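You operate a simulated robot arm through the tools that you are given. There is no shell and no other tool. Be economical: measure what you need, move in short steps, check, and stop when the job is done.

The job below is to be done with a simulated robot arm. You get a single attempt, and the scene is never put back.

Task
Take the tank bottle on the middle of the counter and put it away on the middle of the wardrobe worktop. Open the green drawer, take the orange sponge on the counter above the trunk and put it away in the narrow bay of the green drawer and shut the drawer again. Take the teal card case and leave it on top of the purple battery pack. Take the black flash battery and leave it on the blue plaque. Take the green refill jar and leave it on the purple plaque. Do these in any order. Set down upright: tank bottle, black flash battery, green refill jar.

Only the result counts: the job must be done as asked and must still hold three seconds after the hand-in. Knocking over, shifting, dropping, spilling or breaking anything else fails it.

Robot
A 7-joint arm with a fingered hand on a trunk, on a base that drives. Base frame: it is fixed to the floor where the robot stands at the start and does not move with it; the origin is under the middle of the robot, x ahead of it, y to its left, z up; the surface under the hand at the start is at about z = 780. Readings come in mm, rad, newtons and seconds.
Its first joint turns from -2.897 to 2.897 rad. Places, roughly: black flash battery [-4750, -1750, 1000]; blue plaque [-2250, -1750, 750]; green drawer [600, 0, 700]; green refill jar [-4750, -2750, 1000]; middle of the wardrobe worktop (96x22 cm) [-1860, -5240, 800]; narrow bay of the green drawer [600, 200, 600]; orange sponge (7x5x4 cm) [500, 500, 800]; purple battery pack [500, 250, 750]; purple plaque [-5000, -3000, 750]; tank bottle [750, -250, 750]; teal card case [500, 750, 750]. Payload 4.7 kg.
Tool frame: the origin (TCP) lies between the finger pads and is the grasp point; the fingertips stand 36 mm ahead of it; z points along the fingers, y is the line along which they close. Largest opening 120 mm; the body of the gripper starts 42 mm behind the TCP. The gripper is a hand of 5 fingers: y runs from the thumb to the fingers, the wrist lies at [-18, -122, -210] in the tool frame, and closing takes about 1.5 s.
Orientation is that of the tool frame in the base frame, as a unit quaternion [x, y, z, w]. With the fingers straight down and the wrist toward the robot, the tool's x, y and z point along [0, 1, 0], [1, 0, 0] and [0, 0, -1] of the base frame.

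Tools
- The arm moves only by the tool send_rows. Its argument "increments" is one flat list of numbers, 7 for each row, row after row: the turn, a rotation vector about the tool's x, y, z in rad, then the shift along the tool's x, y, z in m, then the closure, from 0 (fully open) to 1 (shut). In form: [rx, ry, rz, tx, ty, tz, claw, rx, ry, rz, tx, ty, tz, claw, ...]. A call has 1 to 10 rows; each row is the pose to reach, as a shift and turn from the pose commanded when the call began, along the tool's axes at that moment. Each row takes 0.2 s and may step no farther than 50 mm and 0.15 rad from the row before; otherwise, or with a gripper value out of range, the whole call is refused. Where a pose cannot be reached the arm comes as near as it can. A force on the tool above 40 N (or 10 N above the force at the start of the call, whichever is more), or a blocked arm, ends the call early, and 0.2 s more pass. The fingers move at their own pace (about 45 mm/s each) and stop on an object; they squeeze with about 27 N. The grip force told is the motor's: it shows also when the fingers shut on nothing. Time passes only in rows, and 0.2 s behind the last, so rows that repeat a pose let the fingers close. It gives the time, the measured TCP pose, the force on the tool (base axes), the opening and the grip force at its end, in the units of the frame above (readings bear some noise), with the torque about the TCP (base axes, N m) and any sound that the robot's microphone picked up.
- Cameras (640 x 400 px; columns grow to the right, rows downward): "scene" is now at [-241.2, 94.1, 1219.9]; the picture's right is [0.16, -0.99, 0.00], its down [-0.52, -0.08, -0.85] and it looks along [0.84, 0.13, -0.53] (base axes); focal length 265 px, centre (320, 200). "wrist" rides on the gripper at [73, -91, -143] in the tool frame; the picture's right is [-0.80, 0.28, -0.53], its down [-0.53, -0.73, 0.42] and it looks along [-0.27, 0.62, 0.74] (tool axes); focal length 234 px, centre (320, 200).
- get_image(camera): a new picture of that camera. No time passes.
- steer(legs): drives the robot by 1 to 6 legs, each [ahead, turn to the left] in mm and rad, along the robot's own axes; the way and the turn of a leg run together, so that a leg with both is an arc; at most 1500 mm and 3.142 rad a leg. The arm and the cameras ride along, it lands a little off, and it stops where it bumps. It gives what a move gives.
- grasp_type(shape): the hand has 5 fingers and takes this shape, open, in about a second: jaw (thumb against the fingers, like two jaws); tri (thumb and two fingers); tip (a fingertip pinch); poke (one finger out to press); point (the index stretched); flat (the hand flat); cup (the hand cupped); fist (a fist). The gripper value then closes the fingers along that shape, each until it touches; the sizes above hold for jaw. It gives what a move gives, with no picture.
- head_to(pan, tilt): turns the head with the scene camera to pan (to the left, within 2.496 rad either way) and tilt (down, from -0.506 to 1.204), counted from straight ahead of the robot. It gives what a move gives.
- locate(camera, pixels): for up to 12 pixels [column, row] of the newest picture of that camera ("zoom" is the newest enlarged one), the place [x, y, z] in the base frame of the surface seen there, good to about 3 mm. No time passes.
- enlarge(camera, box): a new picture of the part [left, top, right, bottom] of that camera's present view, enlarged. No time passes.
- finish_job(): hands the job in; it is judged then, once.

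Go step by step. Measure first, check grasps and placings, and put right what went wrong. The budget is 124 turns and 134 pictures, counting those below and the enlarged ones. Unless the task says otherwise, let go and move clear before handing in.

The tools are called after ">>>" as a command line: name --argument value ..., lists and objects as JSON in quotes. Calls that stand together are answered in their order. send_rows: Moves the arm, as the interface text tells. Its arguments: {"type":"object","properties":{"increments":{"type":"array","items":{"type":"number"}}},"required":["increments"]} The other tools are called the same way: grasp_type (shape) gives the hand a shape; steer (legs) drives the base; head_to (pan, tilt) turns the head that bears the scene camera; get_image (camera) takes a picture; locate (camera, pixels) gives the place of the surface under pixels of a picture; enlarge (camera, box) takes an enlarged picture of a part of a camera's view; finish_job () hands the job in.

At the start:

```text
time_s: 0.0
ee_pos: [803.7, 238.9, 1125.2]
tool_rot: [0.707, 0.708, 0.0, 0.0]
ft_force: [0.0, 0.2, 0.5]
wrist_torque: [-0.02, 0.0, 0.03]
width: 119.1
grip_force: 0.0
shape: jaw
robot x, y, heading: [3.1, 2.1, -0.001]
head pan, tilt: [0.161, 0.559]
```

scene: 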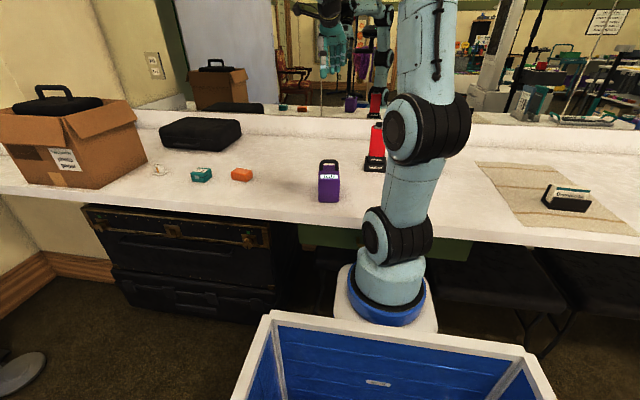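
wrist: 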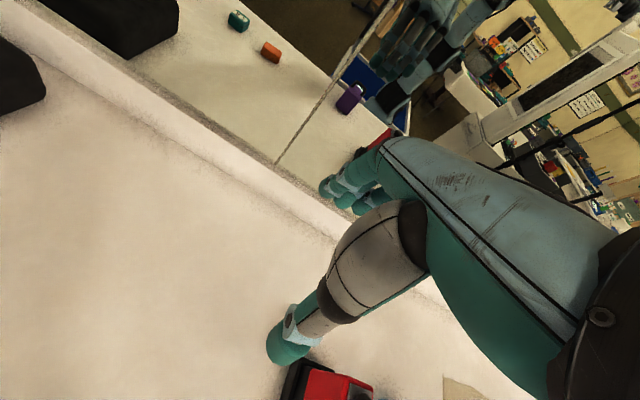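

The scene picture shows a teal box (201,175), an orange block (242,174), a purple pack (329,182) and a red item (375,150). I'll measure them first and take a closer look.

>>> enlarge --camera "scene" --box '[140, 110, 400, 272]'

>>> locate --camera "scene" --pixels '[[201, 170], [201, 177], [242, 171], [242, 178], [329, 165], [329, 185], [376, 140], [374, 163], [568, 195], [280, 195], [330, 240], [450, 250]]'

>>> head_to --pan -0.3 --tilt 0.65

>>> get_image --camera "scene"

```text
2.46 times, centred on (270, 191) of scene
```

zoom: 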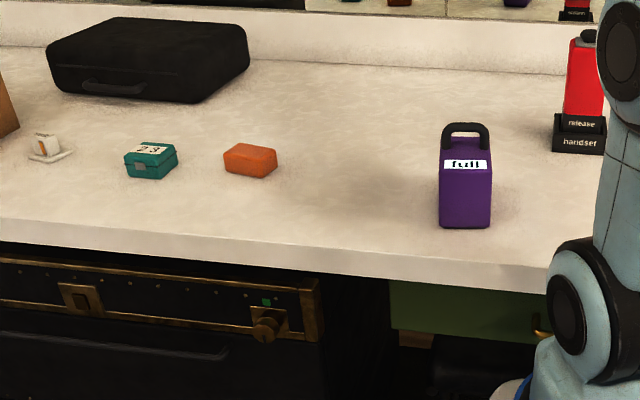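

```text
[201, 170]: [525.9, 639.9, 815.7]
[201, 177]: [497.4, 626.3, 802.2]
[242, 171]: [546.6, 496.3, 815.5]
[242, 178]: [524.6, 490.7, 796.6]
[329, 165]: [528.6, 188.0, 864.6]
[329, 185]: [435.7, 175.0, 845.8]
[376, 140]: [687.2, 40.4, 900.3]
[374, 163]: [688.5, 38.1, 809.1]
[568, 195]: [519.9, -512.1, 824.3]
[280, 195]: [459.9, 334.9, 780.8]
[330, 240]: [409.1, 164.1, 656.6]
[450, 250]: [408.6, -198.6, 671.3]
```

```text
time_s: 0.9
ee_pos: [802.3, 238.0, 1124.7]
tool_rot: [0.707, 0.707, 0.0, 0.0]
ft_force: [0.2, 0.4, 0.3]
wrist_torque: [-0.01, 0.0, 0.02]
width: 119.5
grip_force: 0.0
shape: jaw
robot x, y, heading: [0.7, 4.1, -0.004]
head pan, tilt: [-0.3, 0.649]
```

```text
130 pictures are left
```

scene: 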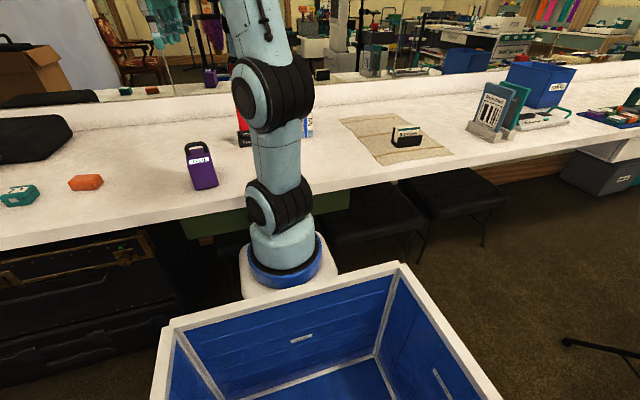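

The tank bottle seems hidden behind the arm at (307,125). I'll zoom in there and measure, along with the counter's right part.

>>> enlarge --camera "scene" --box '[170, 80, 470, 268]'

>>> locate --camera "scene" --pixels '[[308, 118], [307, 132], [244, 130], [200, 150], [201, 165], [203, 184], [205, 150], [340, 200], [195, 230], [270, 210], [405, 140], [245, 280]]'

```text
2.13 times, centred on (320, 174) of scene
```

zoom: 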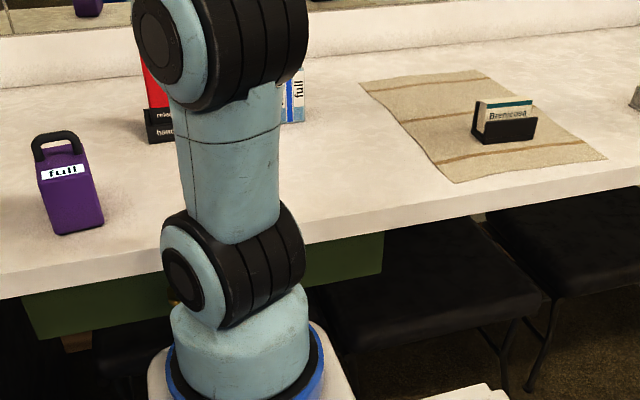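

```text
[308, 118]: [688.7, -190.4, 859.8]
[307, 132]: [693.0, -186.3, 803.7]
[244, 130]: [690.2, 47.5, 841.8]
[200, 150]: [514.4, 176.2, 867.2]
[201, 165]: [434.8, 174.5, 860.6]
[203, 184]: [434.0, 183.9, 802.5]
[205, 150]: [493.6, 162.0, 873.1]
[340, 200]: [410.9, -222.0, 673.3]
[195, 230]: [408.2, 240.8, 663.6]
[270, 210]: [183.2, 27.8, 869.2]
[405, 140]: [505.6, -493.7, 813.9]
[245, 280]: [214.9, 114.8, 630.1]
```

The tank bottle is at about (690,-188) and the green drawer front at x≈409. I'll look left to measure the case, sponge and pack in detail.

>>> head_to --pan 0.6 --tilt 0.65

>>> enlarge --camera "scene" --box '[250, 90, 490, 240]'

```text
time_s: 2.1
ee_pos: [802.8, 239.9, 1125.3]
tool_rot: [0.707, 0.707, 0.0, 0.0]
ft_force: [0.6, 0.3, -0.7]
wrist_torque: [0.0, 0.01, 0.02]
width: 119.6
grip_force: 0.0
shape: jaw
robot x, y, heading: [2.3, -0.1, -0.001]
head pan, tilt: [0.6, 0.649]
```

```text
2.67 times, centred on (370, 165) of scene
```

zoom: 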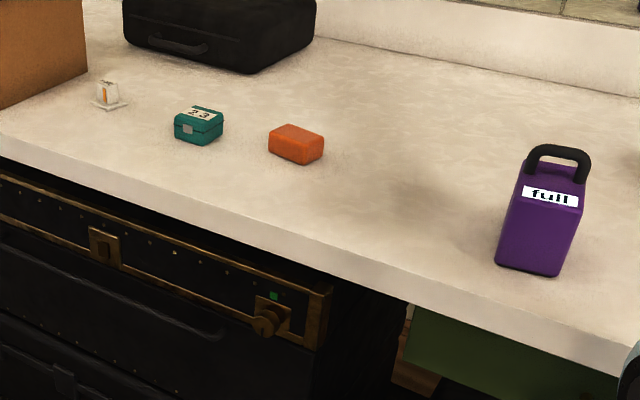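

>>> locate --camera "zoom" --pixels '[[177, 121], [203, 125], [222, 117], [196, 108], [190, 142], [222, 138], [271, 132], [303, 142], [322, 137], [292, 127], [303, 162], [323, 157]]'

>>> locate --camera "zoom" --pixels '[[518, 200], [570, 210], [525, 190], [580, 200], [551, 182], [560, 170], [557, 153], [533, 155], [583, 165], [536, 185], [576, 192], [545, 195]]'

```text
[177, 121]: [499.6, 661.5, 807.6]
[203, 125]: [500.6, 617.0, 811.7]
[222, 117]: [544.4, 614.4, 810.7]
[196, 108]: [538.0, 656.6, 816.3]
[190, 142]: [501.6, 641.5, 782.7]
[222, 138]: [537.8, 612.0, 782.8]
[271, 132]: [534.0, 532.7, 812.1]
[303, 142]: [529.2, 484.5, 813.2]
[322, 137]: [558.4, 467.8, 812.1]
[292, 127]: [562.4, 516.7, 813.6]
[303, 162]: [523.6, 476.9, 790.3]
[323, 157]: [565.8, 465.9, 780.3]
```

```text
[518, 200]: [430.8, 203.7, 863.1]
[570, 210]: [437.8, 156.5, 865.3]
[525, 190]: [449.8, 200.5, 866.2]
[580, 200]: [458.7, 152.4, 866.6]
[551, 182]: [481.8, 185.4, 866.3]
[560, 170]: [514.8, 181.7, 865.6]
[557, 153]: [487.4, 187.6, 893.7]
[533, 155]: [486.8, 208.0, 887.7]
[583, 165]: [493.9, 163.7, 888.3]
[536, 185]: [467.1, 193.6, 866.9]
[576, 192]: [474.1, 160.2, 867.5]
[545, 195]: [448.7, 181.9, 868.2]
```

The case spans x 499–545, y 614–660 with its top at 816. The pack top is at 866 with its handle at x≈487. I'll turn the tool so it closes along y and move above the case.

>>> send_rows --increments '[0, 0, -0.15, 0.0398, -0.0282, 0, 0, 0, 0, -0.3, 0.0796, -0.0564, 0, 0, 0, 0, -0.45, 0.1194, -0.0846, 0, 0, 0, 0, -0.6, 0.1592, -0.1128, 0, 0, 0, 0, -0.75, 0.199, -0.141, 0, 0, 0, 0, -0.9, 0.2388, -0.1692, 0, 0, 0, 0, -1.05, 0.2786, -0.1974, 0, 0, 0, 0, -1.2, 0.3184, -0.2256, 0, 0, 0, 0, -1.35, 0.3582, -0.2538, 0, 0, 0, 0, -1.5, 0.398, -0.282, 0, 0]'

>>> get_image --camera "wrist"

>>> get_image --camera "scene"

```text
time_s: 4.3
ee_pos: [518.6, 639.1, 1127.2]
tool_rot: [0.034, 0.999, 0.0, -0.001]
ft_force: [-0.2, 0.0, 0.4]
wrist_torque: [0.0, 0.01, -0.03]
width: 119.9
grip_force: 0.0
shape: jaw
robot x, y, heading: [1.3, 0.6, 0.001]
head pan, tilt: [0.6, 0.649]
```

```text
127 pictures are left
```

wrist: 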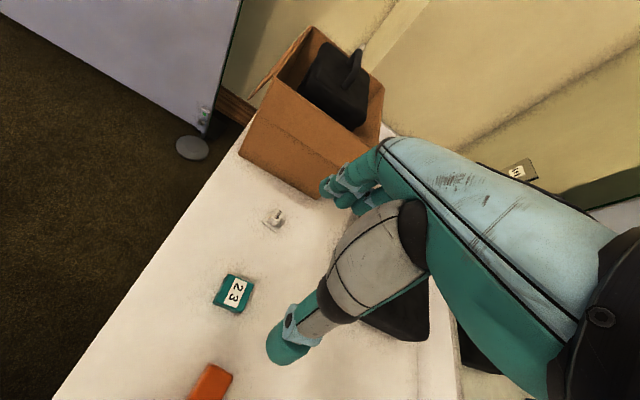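

```text
126 pictures are left
```

scene: 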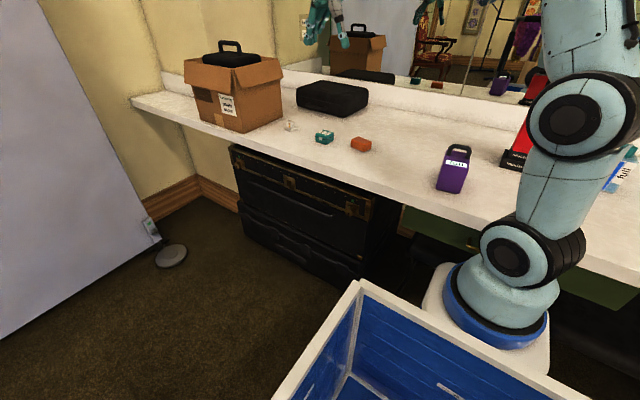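

The tool is above the case with the fingers toward +y. I'll finish the turn and descend to about z=880 to check the alignment.

>>> send_rows --increments '[0, 0, -0.03, 0.0064, -0.0026, 0.049, 0, 0, 0, -0.0708, 0.0064, -0.0026, 0.098, 0, 0, 0, -0.0708, 0.0064, -0.0026, 0.147, 0, 0, 0, -0.0708, 0.0064, -0.0026, 0.196, 0, 0, 0, -0.0708, 0.0064, -0.0026, 0.245, 0]'

>>> get_image --camera "wrist"

>>> enlarge --camera "scene" --box '[200, 30, 480, 205]'

```text
time_s: 5.5
ee_pos: [515.3, 636.8, 881.2]
tool_rot: [0.0, 1.0, 0.001, 0.002]
ft_force: [0.2, 0.0, 0.9]
wrist_torque: [-0.02, -0.01, -0.01]
width: 119.9
grip_force: 0.1
shape: jaw
robot x, y, heading: [-2.2, 2.4, -0.005]
head pan, tilt: [0.6, 0.649]
```

```text
125 pictures are left
```

wrist: 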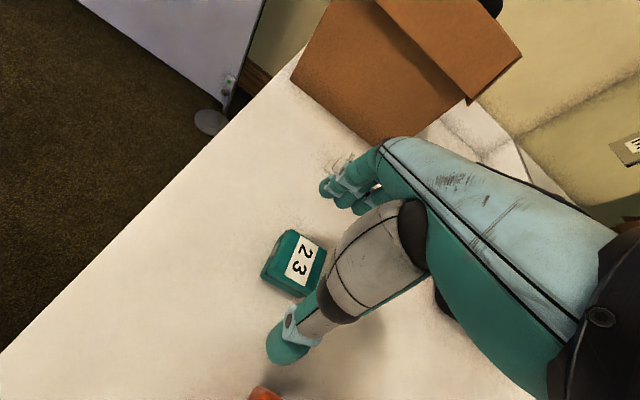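

```text
2.29 times, centred on (340, 118) of scene
```

zoom: 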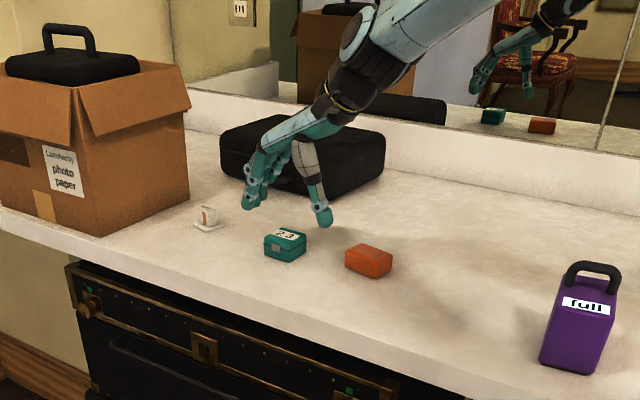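

The small white cup at (205,215) may sit close to the far fingers, so I'll locate it and the suitcase edge.

>>> locate --camera "zoom" --pixels '[[206, 214], [197, 224], [222, 226], [265, 190], [245, 205], [323, 222], [305, 193], [268, 240], [303, 243]]'

```text
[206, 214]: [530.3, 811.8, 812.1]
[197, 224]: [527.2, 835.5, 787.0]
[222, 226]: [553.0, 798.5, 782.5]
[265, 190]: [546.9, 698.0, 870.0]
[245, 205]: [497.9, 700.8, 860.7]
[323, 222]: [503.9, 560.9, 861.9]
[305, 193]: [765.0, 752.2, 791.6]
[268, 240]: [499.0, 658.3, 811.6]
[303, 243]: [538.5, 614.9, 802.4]
```

Clear. Descend to z≈822 and close.

>>> send_rows --increments '[0, 0, 0, 0.002, 0, 0.03, 0, 0, 0, 0, 0.002, 0, 0.058, 0, 0, 0, 0, 0.002, 0, 0.058, 1, 0, 0, 0, 0.002, 0, 0.058, 1, 0, 0, 0, 0.002, 0, 0.058, 1, 0, 0, 0, 0.002, 0, 0.058, 1, 0, 0, 0, 0.002, 0, 0.058, 1, 0, 0, 0, 0.002, 0, 0.058, 1, 0, 0, 0, 0.002, 0, 0.058, 1, 0, 0, 0, 0.002, 0, 0.058, 1]'

>>> get_image --camera "wrist"

>>> enlarge --camera "scene" --box '[200, 30, 480, 205]'

```text
time_s: 7.7
ee_pos: [511.2, 633.5, 821.5]
tool_rot: [0.0, 1.0, 0.0, 0.0]
ft_force: [0.7, -0.7, -0.1]
wrist_torque: [-0.01, 0.03, -0.01]
width: 46.5
grip_force: 26.9
shape: jaw
robot x, y, heading: [-1.0, -2.8, 0.0]
head pan, tilt: [0.6, 0.649]
```

```text
123 pictures are left
```

wrist: 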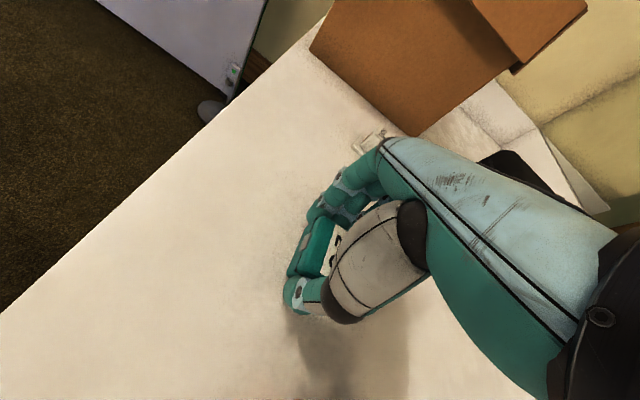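

```text
2.29 times, centred on (340, 118) of scene
```

zoom: 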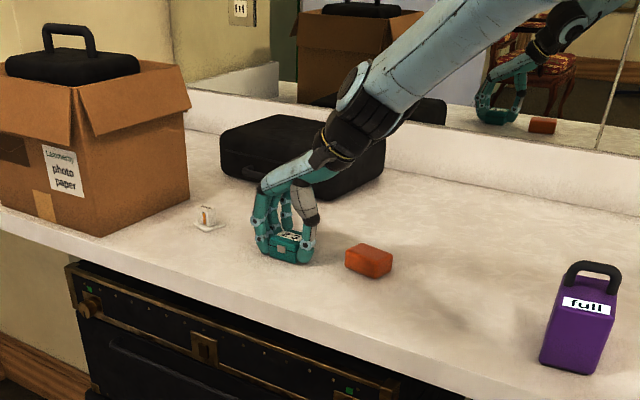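

The case is gripped (46.5 mm wide). I'll lift to about z=1000 and carry it toward the pack.

>>> send_rows --increments '[0, 0, 0, 0, 0, -0.045, 1, 0, 0, 0, 0, 0, -0.09, 1, 0, 0, 0, 0, 0, -0.135, 1, 0, 0, 0, 0, 0, -0.18, 1, 0, 0, 0, 0.007, -0.046, -0.18, 1, 0, 0, 0, 0.014, -0.092, -0.18, 1, 0, 0, 0, 0.021, -0.138, -0.18, 1, 0, 0, 0, 0.028, -0.184, -0.18, 1, 0, 0, 0, 0.035, -0.23, -0.18, 1, 0, 0, 0, 0.042, -0.276, -0.18, 1]'

>>> send_rows --increments '[0, 0, 0, 0.007, -0.044, 0, 1, 0, 0, 0, 0.014, -0.088, 0, 1, 0, 0, 0, 0.021, -0.132, 0, 1, 0, 0, 0, 0.026, -0.176, 0, 1, 0, 0, 0, 0.026, -0.176, 0, 1]'

>>> get_image --camera "wrist"

>>> enlarge --camera "scene" --box '[340, 60, 580, 210]'

```text
time_s: 9.9
ee_pos: [470.9, 358.3, 1002.1]
tool_rot: [0.0, 1.0, -0.001, -0.001]
ft_force: [-0.3, 0.1, -0.8]
wrist_torque: [0.02, 0.03, 0.02]
width: 46.5
grip_force: 26.9
shape: jaw
robot x, y, heading: [1.0, 2.3, 0.001]
head pan, tilt: [0.6, 0.649]
```

```text
time_s: 11.1
ee_pos: [444.3, 184.5, 1001.8]
tool_rot: [0.0, 1.0, 0.0, 0.0]
ft_force: [-0.3, -0.3, -0.3]
wrist_torque: [0.01, -0.02, -0.02]
width: 46.0
grip_force: 27.2
shape: jaw
robot x, y, heading: [4.7, -1.3, -0.005]
head pan, tilt: [0.6, 0.649]
```

```text
121 pictures are left
```

wrist: 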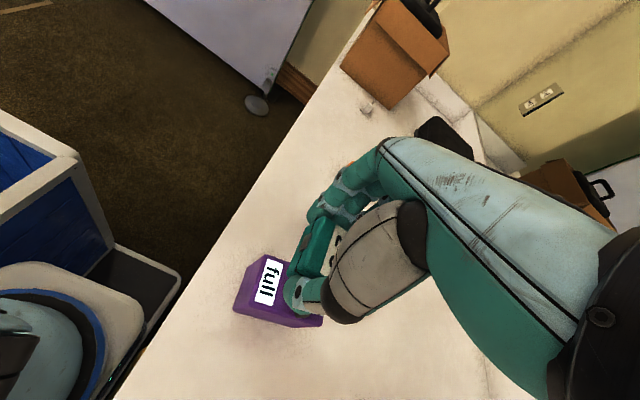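

```text
2.67 times, centred on (460, 135) of scene
```

zoom: 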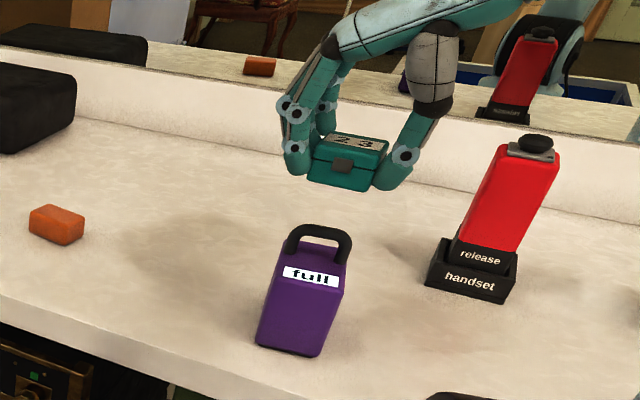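

The case hangs over the pack. I'll measure the case's and the pack's corners before lowering.

>>> locate --camera "zoom" --pixels '[[310, 180], [372, 190], [318, 155], [380, 162], [280, 272], [338, 282], [285, 262], [345, 272], [290, 245], [350, 245], [318, 229], [322, 258]]'

```text
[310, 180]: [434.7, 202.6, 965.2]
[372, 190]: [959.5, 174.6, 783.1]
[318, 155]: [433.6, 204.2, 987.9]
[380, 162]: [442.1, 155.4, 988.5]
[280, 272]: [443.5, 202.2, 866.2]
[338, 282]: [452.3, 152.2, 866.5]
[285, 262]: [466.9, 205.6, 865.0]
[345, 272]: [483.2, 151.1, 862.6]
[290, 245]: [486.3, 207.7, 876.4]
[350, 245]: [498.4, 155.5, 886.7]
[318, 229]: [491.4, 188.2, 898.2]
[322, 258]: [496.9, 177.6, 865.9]
```

The case is at x 434–481, y 155–204 and the pack top at 866, so I'll shift 5 mm toward the front and lower 92 mm.

>>> send_rows --increments '[0, 0, 0, 0.005, 0, 0.04, 1, 0, 0, 0, 0.005, 0, 0.075, 1, 0, 0, 0, 0.005, 0, 0.086, 1, 0, 0, 0, 0.005, 0, 0.092, 1, 0, 0, 0, 0.005, 0, 0.092, 1]'

>>> enlarge --camera "scene" --box '[390, 90, 550, 190]'

```text
time_s: 12.3
ee_pos: [441.3, 181.4, 910.4]
tool_rot: [0.0, 1.0, 0.001, 0.0]
ft_force: [-0.1, 1.3, 0.4]
wrist_torque: [0.05, 0.0, 0.02]
width: 46.3
grip_force: 26.5
shape: jaw
robot x, y, heading: [1.0, -1.4, -0.002]
head pan, tilt: [0.6, 0.649]
```

```text
4.00 times, centred on (470, 140) of scene
```

zoom: 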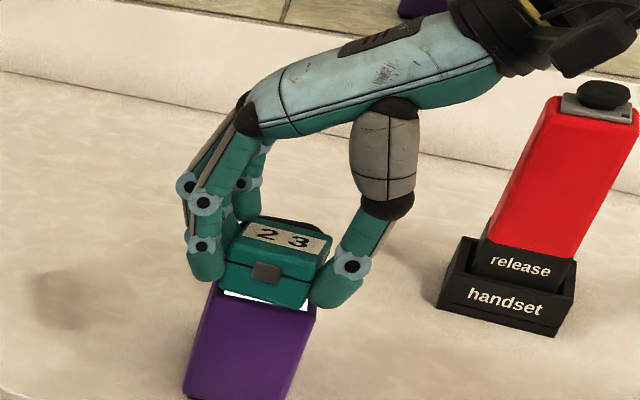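

There is no contact force yet. I'll lower 1–3 mm more and check.

>>> send_rows --increments '[0, 0, 0, 0, 0, 0.0015, 1, 0, 0, 0, 0, 0, 0.003, 1, 0, 0, 0, 0, 0, 0.003, 1]'

>>> enlarge --camera "scene" --box '[410, 125, 506, 185]'

```text
time_s: 13.1
ee_pos: [440.5, 182.6, 907.9]
tool_rot: [0.0, 1.0, -0.001, 0.001]
ft_force: [0.9, 1.8, 5.4]
wrist_torque: [0.19, -0.3, 0.12]
width: 46.4
grip_force: 27.3
shape: jaw
robot x, y, heading: [-1.7, -0.6, -0.004]
head pan, tilt: [0.6, 0.649]
```

```text
6.67 times, centred on (458, 155) of scene
```

zoom: 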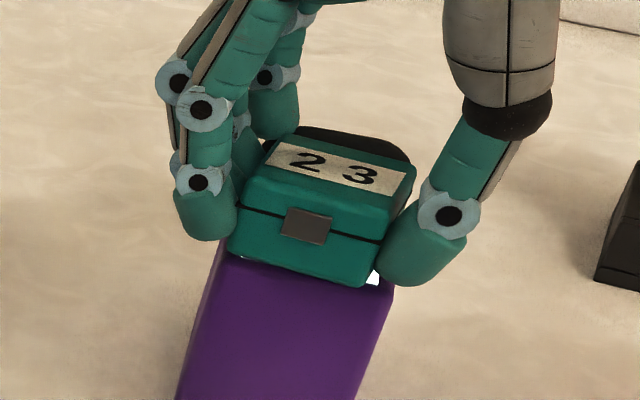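

Contact at 5 N and the case sits on the pack. Open slowly, then rise.

>>> send_rows --increments '[0, 0, 0, 0, 0, 0, 0.5, 0, 0, 0, 0, 0, 0, 0.3, 0, 0, 0, 0, 0, 0, 0.3, 0, 0, 0, 0, 0, 0, 0.3, 0, 0, 0, 0, 0, -0.03, 0.3, 0, 0, 0, 0, 0, -0.07, 0.3, 0, 0, 0, 0, 0, -0.115, 0.3, 0, 0, 0, 0, 0, -0.16, 0.1, 0, 0, 0, 0, 0, -0.16, 0]'

>>> enlarge --camera "scene" --box '[340, 60, 580, 210]'

>>> get_image --camera "wrist"

```text
time_s: 15.1
ee_pos: [441.4, 184.6, 1066.8]
tool_rot: [0.0, 1.0, 0.0, 0.0]
ft_force: [-0.8, -0.3, 0.3]
wrist_torque: [-0.03, 0.01, -0.01]
width: 119.8
grip_force: 0.0
shape: jaw
robot x, y, heading: [1.5, 2.0, -0.001]
head pan, tilt: [0.6, 0.649]
```

```text
2.67 times, centred on (460, 135) of scene
```

zoom: 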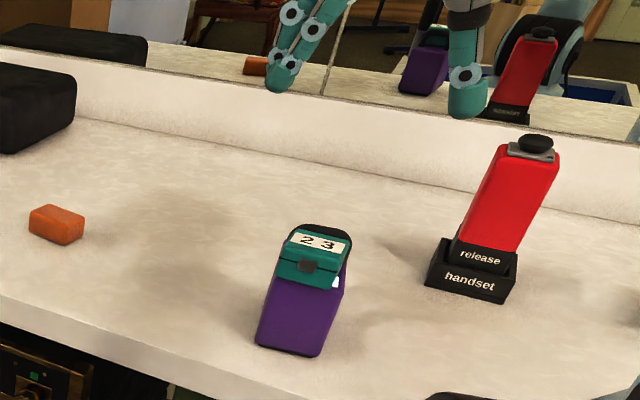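

```text
116 pictures are left
```

wrist: 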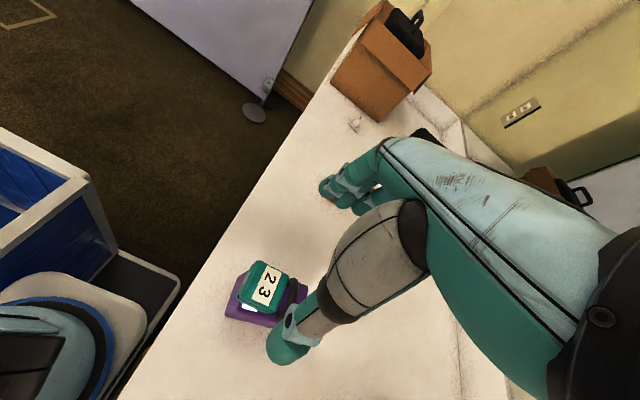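

The case rests on the pack. Next is the drawer, which means backing away first, so I'll check behind the robot.

>>> head_to --pan 2.45 --tilt 0.4

>>> get_image --camera "scene"

>>> head_to --pan -2.45 --tilt 0.4

>>> get_image --camera "scene"

```text
time_s: 16.9
ee_pos: [441.2, 185.2, 1065.6]
tool_rot: [0.0, 1.0, 0.0, -0.001]
ft_force: [0.4, -0.1, 0.5]
wrist_torque: [-0.05, 0.01, -0.02]
width: 119.5
grip_force: 0.1
shape: jaw
robot x, y, heading: [0.8, -2.7, 0.0]
head pan, tilt: [2.45, 0.4]
```

```text
115 pictures are left
```

scene: 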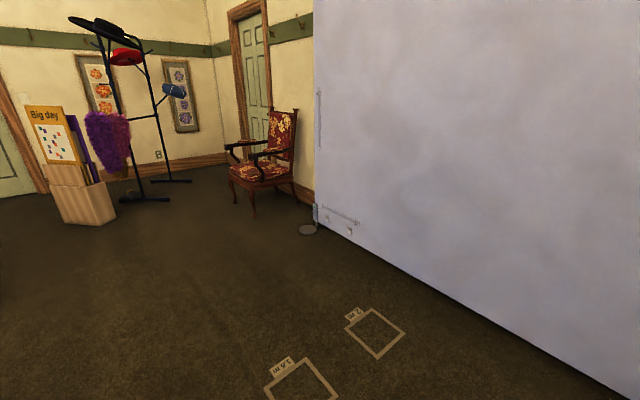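

```text
time_s: 20.8
ee_pos: [441.5, 184.4, 1066.9]
tool_rot: [0.0, 1.0, 0.0, 0.0]
ft_force: [-0.5, -0.3, -1.0]
wrist_torque: [0.05, -0.01, 0.02]
width: 119.5
grip_force: 0.1
shape: jaw
robot x, y, heading: [0.5, 4.1, -0.001]
head pan, tilt: [-2.45, 0.4]
```

```text
114 pictures are left
```

scene: 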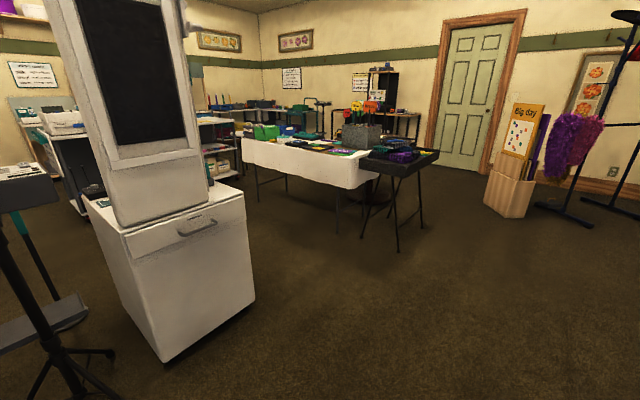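

Behind the robot is free. I'll back up 420 mm and look at the drawer.

>>> steer --legs '[[-420, 0]]'

>>> head_to --pan 0.0 --tilt 0.55

>>> get_image --camera "scene"

>>> get_image --camera "wrist"

```text
time_s: 23.4
ee_pos: [11.6, 186.7, 1066.8]
tool_rot: [-0.004, 1.0, -0.001, 0.0]
ft_force: [0.8, -1.1, 0.0]
wrist_torque: [0.01, 0.0, -0.01]
width: 119.9
grip_force: 0.1
shape: jaw
robot x, y, heading: [-423.0, -4.2, 0.008]
head pan, tilt: [-2.45, 0.4]
```

```text
time_s: 25.6
ee_pos: [11.1, 187.0, 1065.7]
tool_rot: [-0.004, 1.0, 0.0, -0.001]
ft_force: [0.1, 0.3, -1.0]
wrist_torque: [-0.03, 0.04, 0.01]
width: 119.6
grip_force: 0.2
shape: jaw
robot x, y, heading: [-423.8, 0.7, 0.006]
head pan, tilt: [0.0, 0.55]
```

```text
113 pictures are left
```

scene: 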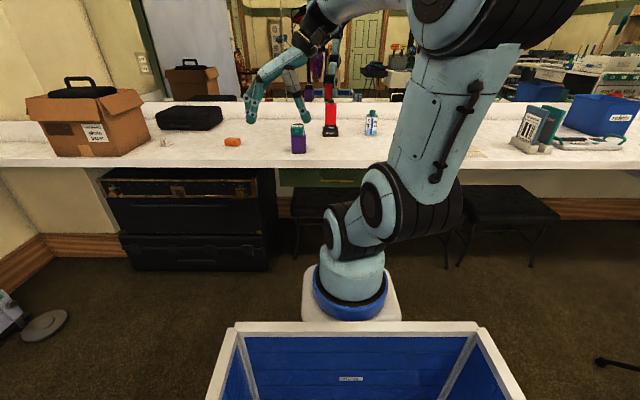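

```text
112 pictures are left
```

wrist: 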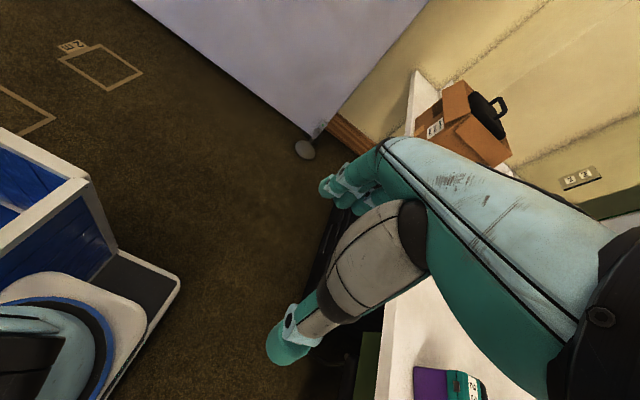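

The drawer front is visible at about (330,180). Zooming in.

>>> enlarge --camera "scene" --box '[256, 130, 416, 230]'

```text
4.00 times, centred on (336, 180) of scene
```

zoom: 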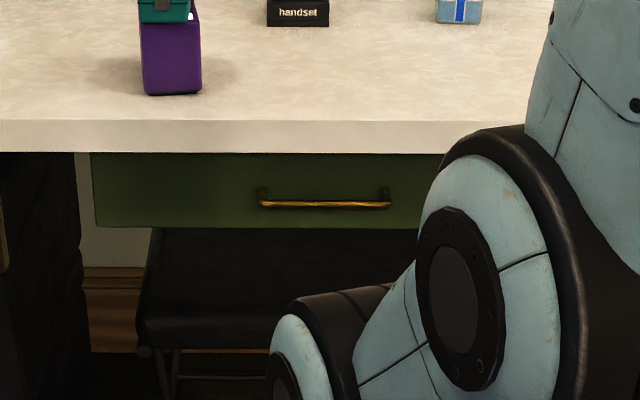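

>>> locate --camera "zoom" --pixels '[[262, 203], [300, 205], [345, 205], [388, 204], [320, 180], [320, 160], [97, 225], [93, 160], [320, 222], [320, 145], [320, 110], [250, 320]]'

```text
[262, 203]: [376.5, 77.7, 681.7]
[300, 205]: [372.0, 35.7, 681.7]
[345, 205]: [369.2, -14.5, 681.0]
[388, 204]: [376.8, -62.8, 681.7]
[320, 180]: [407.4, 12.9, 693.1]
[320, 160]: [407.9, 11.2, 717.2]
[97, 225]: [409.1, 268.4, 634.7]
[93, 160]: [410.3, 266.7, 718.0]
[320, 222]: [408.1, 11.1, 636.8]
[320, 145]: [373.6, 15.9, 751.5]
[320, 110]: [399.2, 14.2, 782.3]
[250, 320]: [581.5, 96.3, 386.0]
```

The handle bar runs along y from 78 to -63 at x≈372, z≈682, under the counter edge. I need the fingers pointing forward (+x) and closing vertically, so I'll turn the hand back first.

>>> send_rows --increments '[0, 0, 0.15, -0.017, -0.013, 0.012, 0, 0, 0, 0.3, -0.034, -0.026, 0.024, 0, 0, 0, 0.45, -0.051, -0.039, 0.036, 0, 0, 0, 0.6, -0.068, -0.052, 0.048, 0, 0, 0, 0.75, -0.085, -0.065, 0.06, 0, 0, 0, 0.9, -0.102, -0.078, 0.072, 0, 0, 0, 1.05, -0.119, -0.091, 0.084, 0, 0, 0, 1.2, -0.136, -0.104, 0.096, 0, 0, 0, 1.35, -0.153, -0.117, 0.108, 0, 0, 0, 1.5, -0.17, -0.13, 0.12, 0]'

```text
time_s: 27.9
ee_pos: [181.9, 57.4, 948.1]
tool_rot: [0.679, 0.734, 0.0, -0.001]
ft_force: [0.8, -0.1, 0.5]
wrist_torque: [0.03, -0.01, 0.05]
width: 119.6
grip_force: 0.0
shape: jaw
robot x, y, heading: [-427.4, -4.3, 0.003]
head pan, tilt: [0.0, 0.55]
```

I'll finish the yaw, then pitch the hand up to horizontal while lowering.

>>> send_rows --increments '[0, 0, 0.078, 0, 0, 0, 0]'

>>> send_rows --increments '[-0.15, 0, 0, -0.005, 0.006, 0.01, 0, -0.3, 0, 0, -0.01, 0.012, 0.02, 0, -0.45, 0, 0, -0.015, 0.018, 0.03, 0, -0.6, 0, 0, -0.02, 0.024, 0.04, 0, -0.75, 0, 0, -0.025, 0.03, 0.05, 0, -0.9, 0, 0, -0.03, 0.036, 0.06, 0, -1.05, 0, 0, -0.035, 0.042, 0.07, 0, -1.2, 0, 0, -0.04, 0.048, 0.08, 0, -1.35, 0, 0, -0.045, 0.054, 0.09, 0, -1.5, 0, 0, -0.05, 0.06, 0.1, 0]'

>>> get_image --camera "scene"

```text
time_s: 28.2
ee_pos: [181.4, 58.3, 948.0]
tool_rot: [0.707, 0.707, 0.0, 0.0]
ft_force: [0.5, -0.1, -0.1]
wrist_torque: [0.03, 0.02, 0.02]
width: 119.6
grip_force: 0.1
shape: jaw
robot x, y, heading: [-428.9, -1.9, 0.013]
head pan, tilt: [0.0, 0.55]
```

```text
time_s: 30.6
ee_pos: [193.8, 62.1, 952.2]
tool_rot: [0.507, 0.475, 0.517, 0.5]
ft_force: [-0.8, 0.4, 0.5]
wrist_torque: [-0.01, -0.01, 0.01]
width: 120.1
grip_force: 0.1
shape: jaw
out of reach, approached as far as the arm can: row 5, 6, 7, 8, 9, 10
robot x, y, heading: [-429.0, 0.7, 0.006]
head pan, tilt: [0.0, 0.55]
stopped in row 10: the arm was blocked; the commanded pose is now the measured one
```

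```text
110 pictures are left
```

scene: 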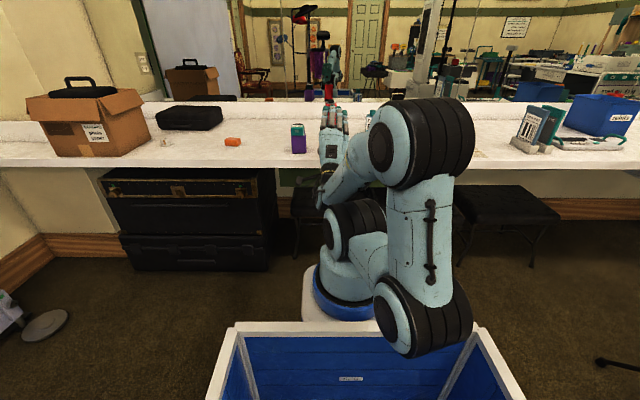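

The hand is now horizontal, but the arm is too folded to descend here. I'll extend forward to x≈310 first, then lower.

>>> send_rows --increments '[0.035, 0.016, -0.049, -0.012, 0, 0.03, 0, 0.035, 0.016, -0.049, -0.025, -0.01, 0.06, 0, 0.035, 0.016, -0.049, -0.038, -0.03, 0.09, 0, 0.035, 0.016, -0.049, -0.05, -0.05, 0.115, 0, 0.035, 0.016, -0.049, -0.05, -0.05, 0.115, 0]'

```text
time_s: 31.9
ee_pos: [287.2, 86.3, 908.7]
tool_rot: [0.515, 0.488, 0.493, 0.503]
ft_force: [0.3, 0.1, 0.2]
wrist_torque: [-0.04, -0.01, 0.03]
width: 119.7
grip_force: 0.0
shape: jaw
out of reach, approached as far as the arm can: row 1, 2, 3, 4, 5
robot x, y, heading: [-427.9, -2.6, 0.007]
head pan, tilt: [0.0, 0.55]
```

This orientation (wrist below) hits joint limits. I'll roll the hand so that the wrist is above, which is the natural way for this hand. First half of the roll now.

>>> send_rows --increments '[0, 0, -0.15, 0, 0, 0, 0.3, 0, 0, -0.3, 0, 0, 0, 0.3, 0, 0, -0.45, 0, 0, 0, 0.3, 0, 0, -0.6, 0, 0, 0, 0.3, 0, 0, -0.75, 0, 0, 0, 0.3, 0, 0, -0.9, 0, 0, 0, 0.3, 0, 0, -1.05, 0, 0, 0, 0.3, 0, 0, -1.2, 0, 0, 0, 0.3, 0, 0, -1.35, 0, 0, 0, 0.3, 0, 0, -1.5, 0, 0, 0, 0.3]'

>>> get_image --camera "scene"

```text
time_s: 34.2
ee_pos: [160.9, 217.7, 678.5]
tool_rot: [-0.069, 0.83, -0.136, 0.536]
ft_force: [-0.1, 0.6, 1.1]
wrist_torque: [0.0, 0.01, 0.03]
width: 84.1
grip_force: 0.0
shape: jaw
out of reach, approached as far as the arm can: row 1, 2, 3, 4, 5, 6, 7, 8, 9, 10
robot x, y, heading: [-427.1, -4.0, 0.009]
head pan, tilt: [0.0, 0.55]
stopped in row 10: the arm was blocked; the commanded pose is now the measured one
```

```text
109 pictures are left
```

scene: 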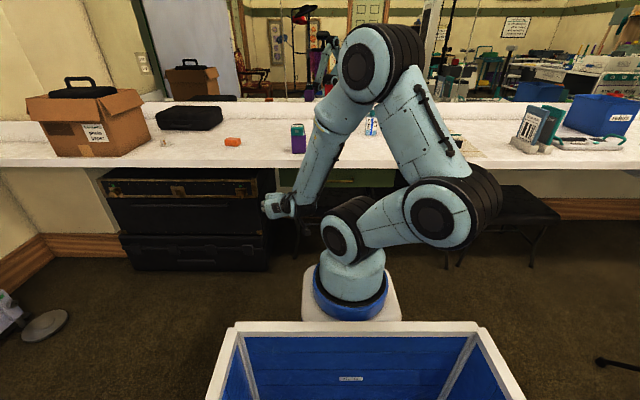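

The hand got to a forward-down pose, closing along y. I'll complete the roll to tool x=-y, y=-z, z=+x while moving to about (250,60,800).

>>> send_rows --increments '[0.0244, -0.0389, -0.1251, -0.0102, -0.0184, 0.0058, 0.3, 0.0488, -0.0778, -0.2502, -0.0204, -0.0369, 0.0115, 0.3, 0.0732, -0.1167, -0.3753, -0.0306, -0.0553, 0.0173, 0.3, 0.0976, -0.1556, -0.5004, -0.0408, -0.0738, 0.0231, 0.3, 0.122, -0.1945, -0.6255, -0.051, -0.0922, 0.0288, 0.3, 0.1464, -0.2334, -0.7506, -0.0612, -0.1106, 0.0346, 0.3, 0.1708, -0.2723, -0.8757, -0.0714, -0.1291, 0.0404, 0.3, 0.1952, -0.3112, -1.0008, -0.0816, -0.1475, 0.0462, 0.3, 0.2196, -0.3501, -1.1259, -0.0918, -0.166, 0.0519, 0.3, 0.244, -0.389, -1.251, -0.102, -0.1844, 0.0577, 0.3]'

>>> get_image --camera "scene"

```text
time_s: 36.5
ee_pos: [250.0, 58.2, 799.4]
tool_rot: [-0.499, 0.501, -0.499, 0.502]
ft_force: [0.0, -0.1, -0.2]
wrist_torque: [-0.01, 0.01, 0.01]
width: 84.2
grip_force: 0.1
shape: jaw
robot x, y, heading: [-428.6, -0.2, 0.009]
head pan, tilt: [0.0, 0.55]
```

```text
108 pictures are left
```

scene: 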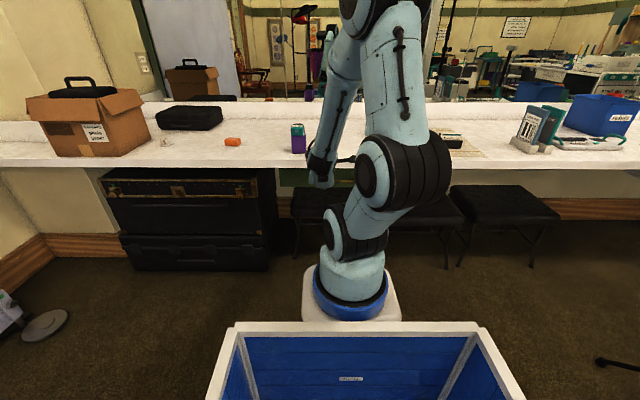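

The orientation is exact now. I'll lower to handle height, at x≈295, with the fingers half closed.

>>> send_rows --increments '[0, 0, 0, 0.015, 0.035, 0.01, 0.5, 0, 0, 0, 0.03, 0.07, 0.02, 0.5, 0, 0, 0, 0.045, 0.1, 0.035, 0.5, 0, 0, 0, 0.05, 0.1175, 0.045, 0.5, 0, 0, 0, 0.05, 0.1175, 0.045, 0.5]'

>>> get_image --camera "wrist"

>>> enlarge --camera "scene" --box '[240, 120, 400, 220]'

```text
time_s: 37.6
ee_pos: [292.6, 11.9, 679.4]
tool_rot: [-0.498, 0.502, -0.501, 0.499]
ft_force: [0.3, 1.3, -0.1]
wrist_torque: [0.01, -0.02, 0.01]
width: 60.4
grip_force: 0.1
shape: jaw
robot x, y, heading: [-425.5, -3.9, 0.01]
head pan, tilt: [0.0, 0.55]
```

```text
107 pictures are left
```

wrist: 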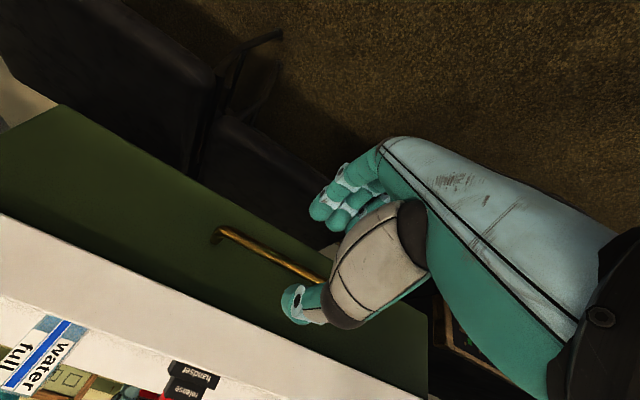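

```text
4.00 times, centred on (320, 170) of scene
```

zoom: 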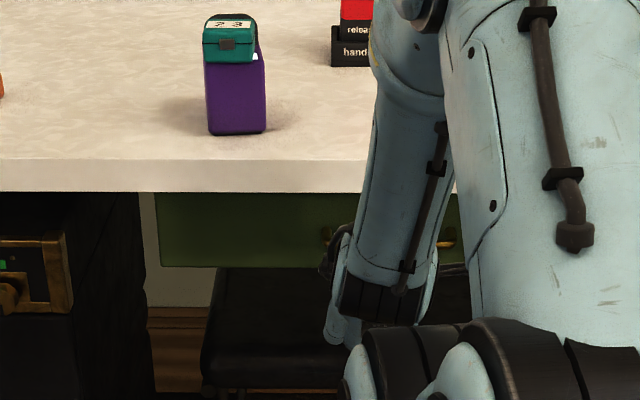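

The bar lies between thumb and fingers. I'll advance 72 mm and close.

>>> send_rows --increments '[0, 0, 0, 0, -0.002, 0.03, 0.5, 0, 0, 0, 0, -0.002, 0.055, 0.5, 0, 0, 0, 0, -0.002, 0.072, 0.5, 0, 0, 0, 0, -0.002, 0.072, 0.5, 0, 0, 0, 0, -0.002, 0.072, 1, 0, 0, 0, 0, -0.002, 0.072, 1, 0, 0, 0, 0, -0.002, 0.072, 1, 0, 0, 0, 0, -0.002, 0.072, 1, 0, 0, 0, 0, -0.002, 0.072, 1]'

>>> get_image --camera "wrist"

```text
time_s: 39.6
ee_pos: [364.0, 13.5, 681.0]
tool_rot: [-0.5, 0.504, -0.5, 0.495]
ft_force: [4.8, 0.7, -26.0]
wrist_torque: [0.09, 0.3, -0.09]
width: 7.6
grip_force: 26.5
shape: jaw
out of reach, approached as far as the arm can: row 3, 4, 5, 6
robot x, y, heading: [-425.9, -2.1, 0.006]
head pan, tilt: [0.0, 0.55]
```

```text
105 pictures are left
```

wrist: 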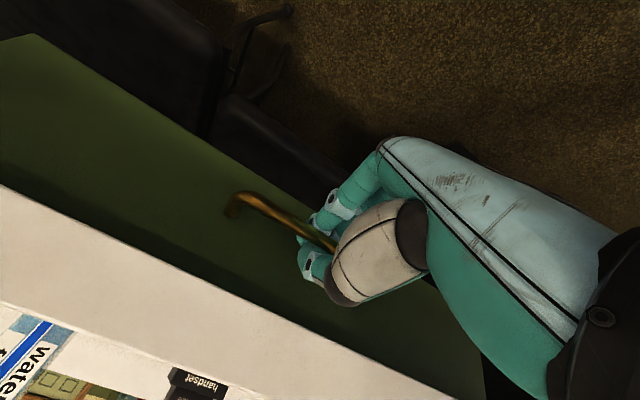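

The bar is gripped (7.6 mm). Pulling the drawer out with the arm.

>>> send_rows --increments '[0, 0, 0, 0, -0.001, -0.03, 1, 0, 0, 0, 0, -0.001, -0.06, 1, 0, 0, 0, 0, -0.001, -0.09, 1, 0, 0, 0, 0, -0.001, -0.12, 1, 0, 0, 0, 0, -0.001, -0.15, 1, 0, 0, 0, 0, -0.001, -0.18, 1, 0, 0, 0, 0, -0.001, -0.2, 1]'

>>> get_image --camera "scene"

```text
time_s: 40.2
ee_pos: [312.7, 12.9, 677.1]
tool_rot: [-0.504, 0.505, -0.496, 0.494]
ft_force: [0.2, 2.4, -21.3]
wrist_torque: [0.1, 0.24, -0.1]
width: 7.8
grip_force: 27.4
shape: jaw
robot x, y, heading: [-428.0, -0.2, 0.014]
head pan, tilt: [0.0, 0.55]
stopped in row 2: the force on the tool passed its limit at 41 N (the readings are from after the stop); the commanded pose is now the measured one
```

```text
104 pictures are left
```

scene: 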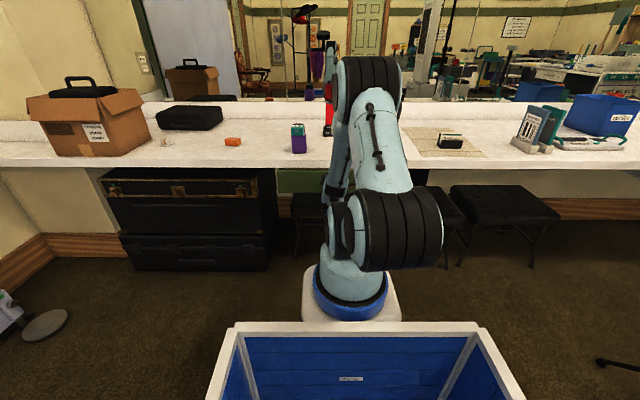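

The drawer moved about 50 mm, with a 21 N downward load on the hand. I'll lower the hand slightly and pull more slowly.

>>> send_rows --increments '[0, 0, 0, 0, 0.002, -0.005, 1, 0, 0, 0, 0, 0.003, -0.02, 1, 0, 0, 0, 0, 0.003, -0.037, 1, 0, 0, 0, 0, 0.003, -0.055, 1, 0, 0, 0, 0, 0.003, -0.073, 1, 0, 0, 0, 0, 0.003, -0.091, 1, 0, 0, 0, 0, 0.003, -0.11, 1, 0, 0, 0, 0, 0.003, -0.128, 1, 0, 0, 0, 0, 0.003, -0.146, 1, 0, 0, 0, 0, 0.003, -0.164, 1]'

>>> get_image --camera "wrist"

```text
time_s: 42.5
ee_pos: [156.4, 14.6, 679.3]
tool_rot: [-0.5, 0.507, -0.497, 0.496]
ft_force: [0.9, -6.5, -27.4]
wrist_torque: [-0.03, 0.31, -0.18]
width: 7.1
grip_force: 27.1
shape: jaw
robot x, y, heading: [-426.5, -2.2, 0.008]
head pan, tilt: [0.0, 0.55]
stopped in row 10: the force on the tool passed its limit at 49 N (the readings are from after the stop); the commanded pose is now the measured one
```

```text
103 pictures are left
```

wrist: 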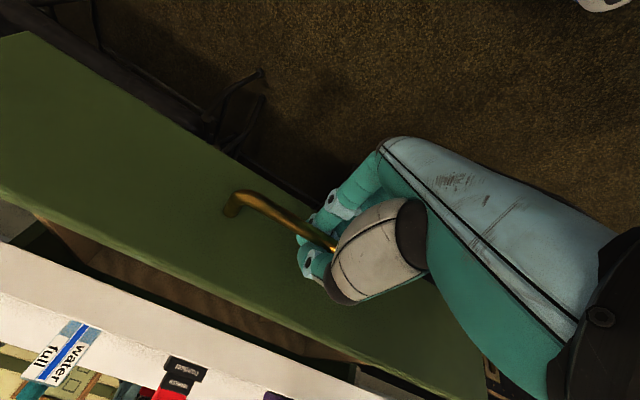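

The drawer is about 208 mm open, apparently at its stop. Release, retreat and rise.

>>> send_rows --increments '[0, 0, 0, 0, 0, 0, 0.5, 0, 0, 0, 0, 0, 0, 0.5, 0, 0, 0, 0, 0, 0, 0.5, 0, 0, 0, 0, 0, 0, 0.5, 0, 0, 0, 0, 0, -0.03, 0.5, 0, 0, 0, 0, 0, -0.07, 0.5, 0, 0, 0, 0, -0.04, -0.07, 0.5, 0, 0, 0, 0, -0.085, -0.07, 0.5, 0, 0, 0, 0, -0.13, -0.07, 0.5, 0, 0, 0, 0, -0.175, -0.07, 0.5]'

>>> get_image --camera "scene"

```text
time_s: 43.9
ee_pos: [154.1, 39.6, 722.3]
tool_rot: [-0.461, 0.494, -0.514, 0.529]
ft_force: [1.8, -26.5, -24.0]
wrist_torque: [-1.48, 0.23, -0.53]
width: 66.9
grip_force: 0.0
shape: jaw
out of reach, approached as far as the arm can: row 6, 7
robot x, y, heading: [-425.8, -2.1, 0.006]
head pan, tilt: [0.0, 0.55]
stopped in row 7: the force on the tool passed its limit at 71 N (the readings are from after the stop); the commanded pose is now the measured one
```

```text
102 pictures are left
```

scene: 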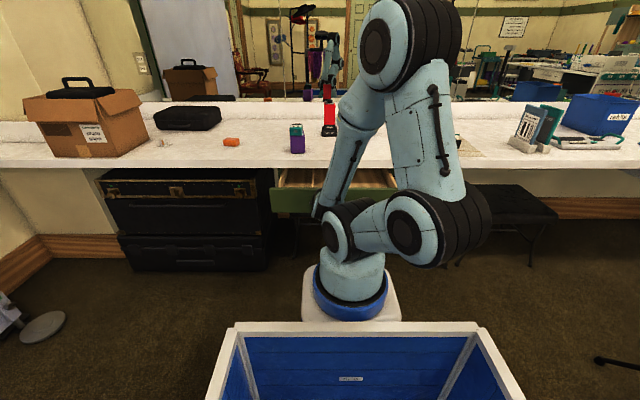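

The arm could not retreat (fold limit), and the fingers now press up on the bar. I'll lower back to bar height, then back off with the base.

>>> send_rows --increments '[0, 0, 0, 0.005, 0.015, 0.002, 0.4, 0, 0, 0, 0.01, 0.03, 0.004, 0.4, 0, 0, 0, 0.015, 0.04, 0.004, 0.4, 0, 0, 0, 0.015, 0.04, 0.004, 0.4]'

>>> get_image --camera "wrist"

```text
time_s: 44.9
ee_pos: [169.8, 32.3, 695.0]
tool_rot: [-0.454, 0.488, -0.517, 0.537]
ft_force: [-0.6, 0.2, 0.4]
wrist_torque: [0.01, 0.0, -0.03]
width: 71.8
grip_force: 0.0
shape: jaw
robot x, y, heading: [-421.5, 1.9, 0.014]
head pan, tilt: [0.0, 0.55]
```

```text
101 pictures are left
```

wrist: 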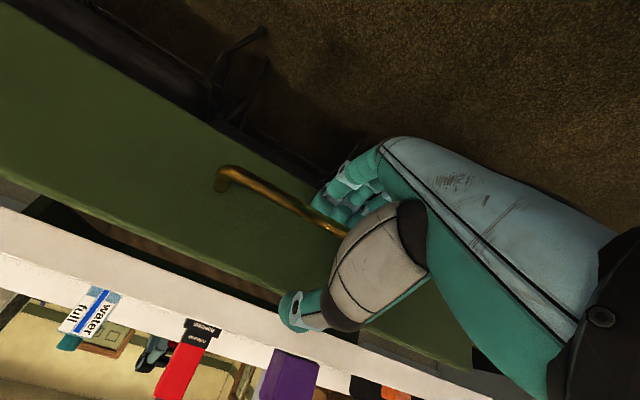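

Contact force is gone. Backing the base off by 130 mm.

>>> steer --legs '[[-130, 0]]'

>>> get_image --camera "scene"

```text
time_s: 46.2
ee_pos: [35.9, 31.4, 693.4]
tool_rot: [-0.454, 0.488, -0.517, 0.537]
ft_force: [-0.4, 0.5, -1.2]
wrist_torque: [0.03, -0.02, -0.02]
width: 71.5
grip_force: 0.0
shape: jaw
robot x, y, heading: [-565.0, -5.2, 0.005]
head pan, tilt: [0.0, 0.55]
```

```text
100 pictures are left
```

scene: 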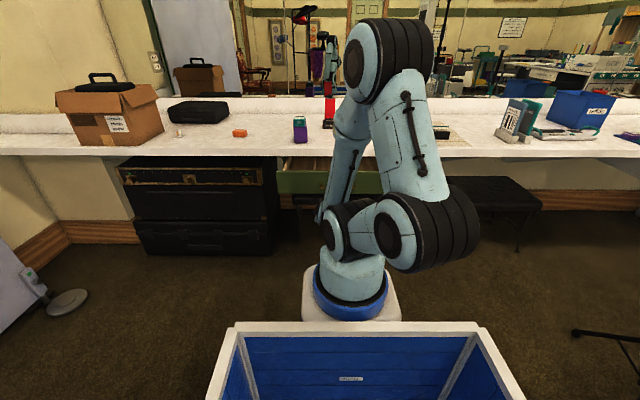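

The hand is clear of the handle. I'll raise it and turn it back toward pointing down, in two calls.

>>> send_rows --increments '[-0.0838, 0.087, 0.0736, -0.0136, -0.0345, -0.0114, 0.3, -0.1676, 0.174, 0.1472, -0.0272, -0.069, -0.0228, 0.3, -0.2514, 0.261, 0.2208, -0.0408, -0.1035, -0.0342, 0.3, -0.3352, 0.348, 0.2944, -0.0544, -0.138, -0.0456, 0.3, -0.419, 0.435, 0.368, -0.068, -0.1725, -0.057, 0.3, -0.5028, 0.522, 0.4416, -0.0816, -0.207, -0.0684, 0.3, -0.5866, 0.609, 0.5152, -0.0952, -0.2415, -0.0798, 0.3, -0.6704, 0.696, 0.5888, -0.1088, -0.276, -0.0912, 0.3, -0.7542, 0.783, 0.6624, -0.1224, -0.3105, -0.1026, 0.3, -0.838, 0.87, 0.736, -0.136, -0.345, -0.114, 0.3]'

```text
time_s: 48.4
ee_pos: [-113.0, 152.5, 1033.3]
tool_rot: [-0.18, 0.938, -0.204, 0.212]
ft_force: [-0.8, -0.6, -0.3]
wrist_torque: [0.0, 0.01, 0.0]
width: 83.7
grip_force: 0.1
shape: jaw
robot x, y, heading: [-563.5, -3.8, 0.007]
head pan, tilt: [0.0, 0.55]
```

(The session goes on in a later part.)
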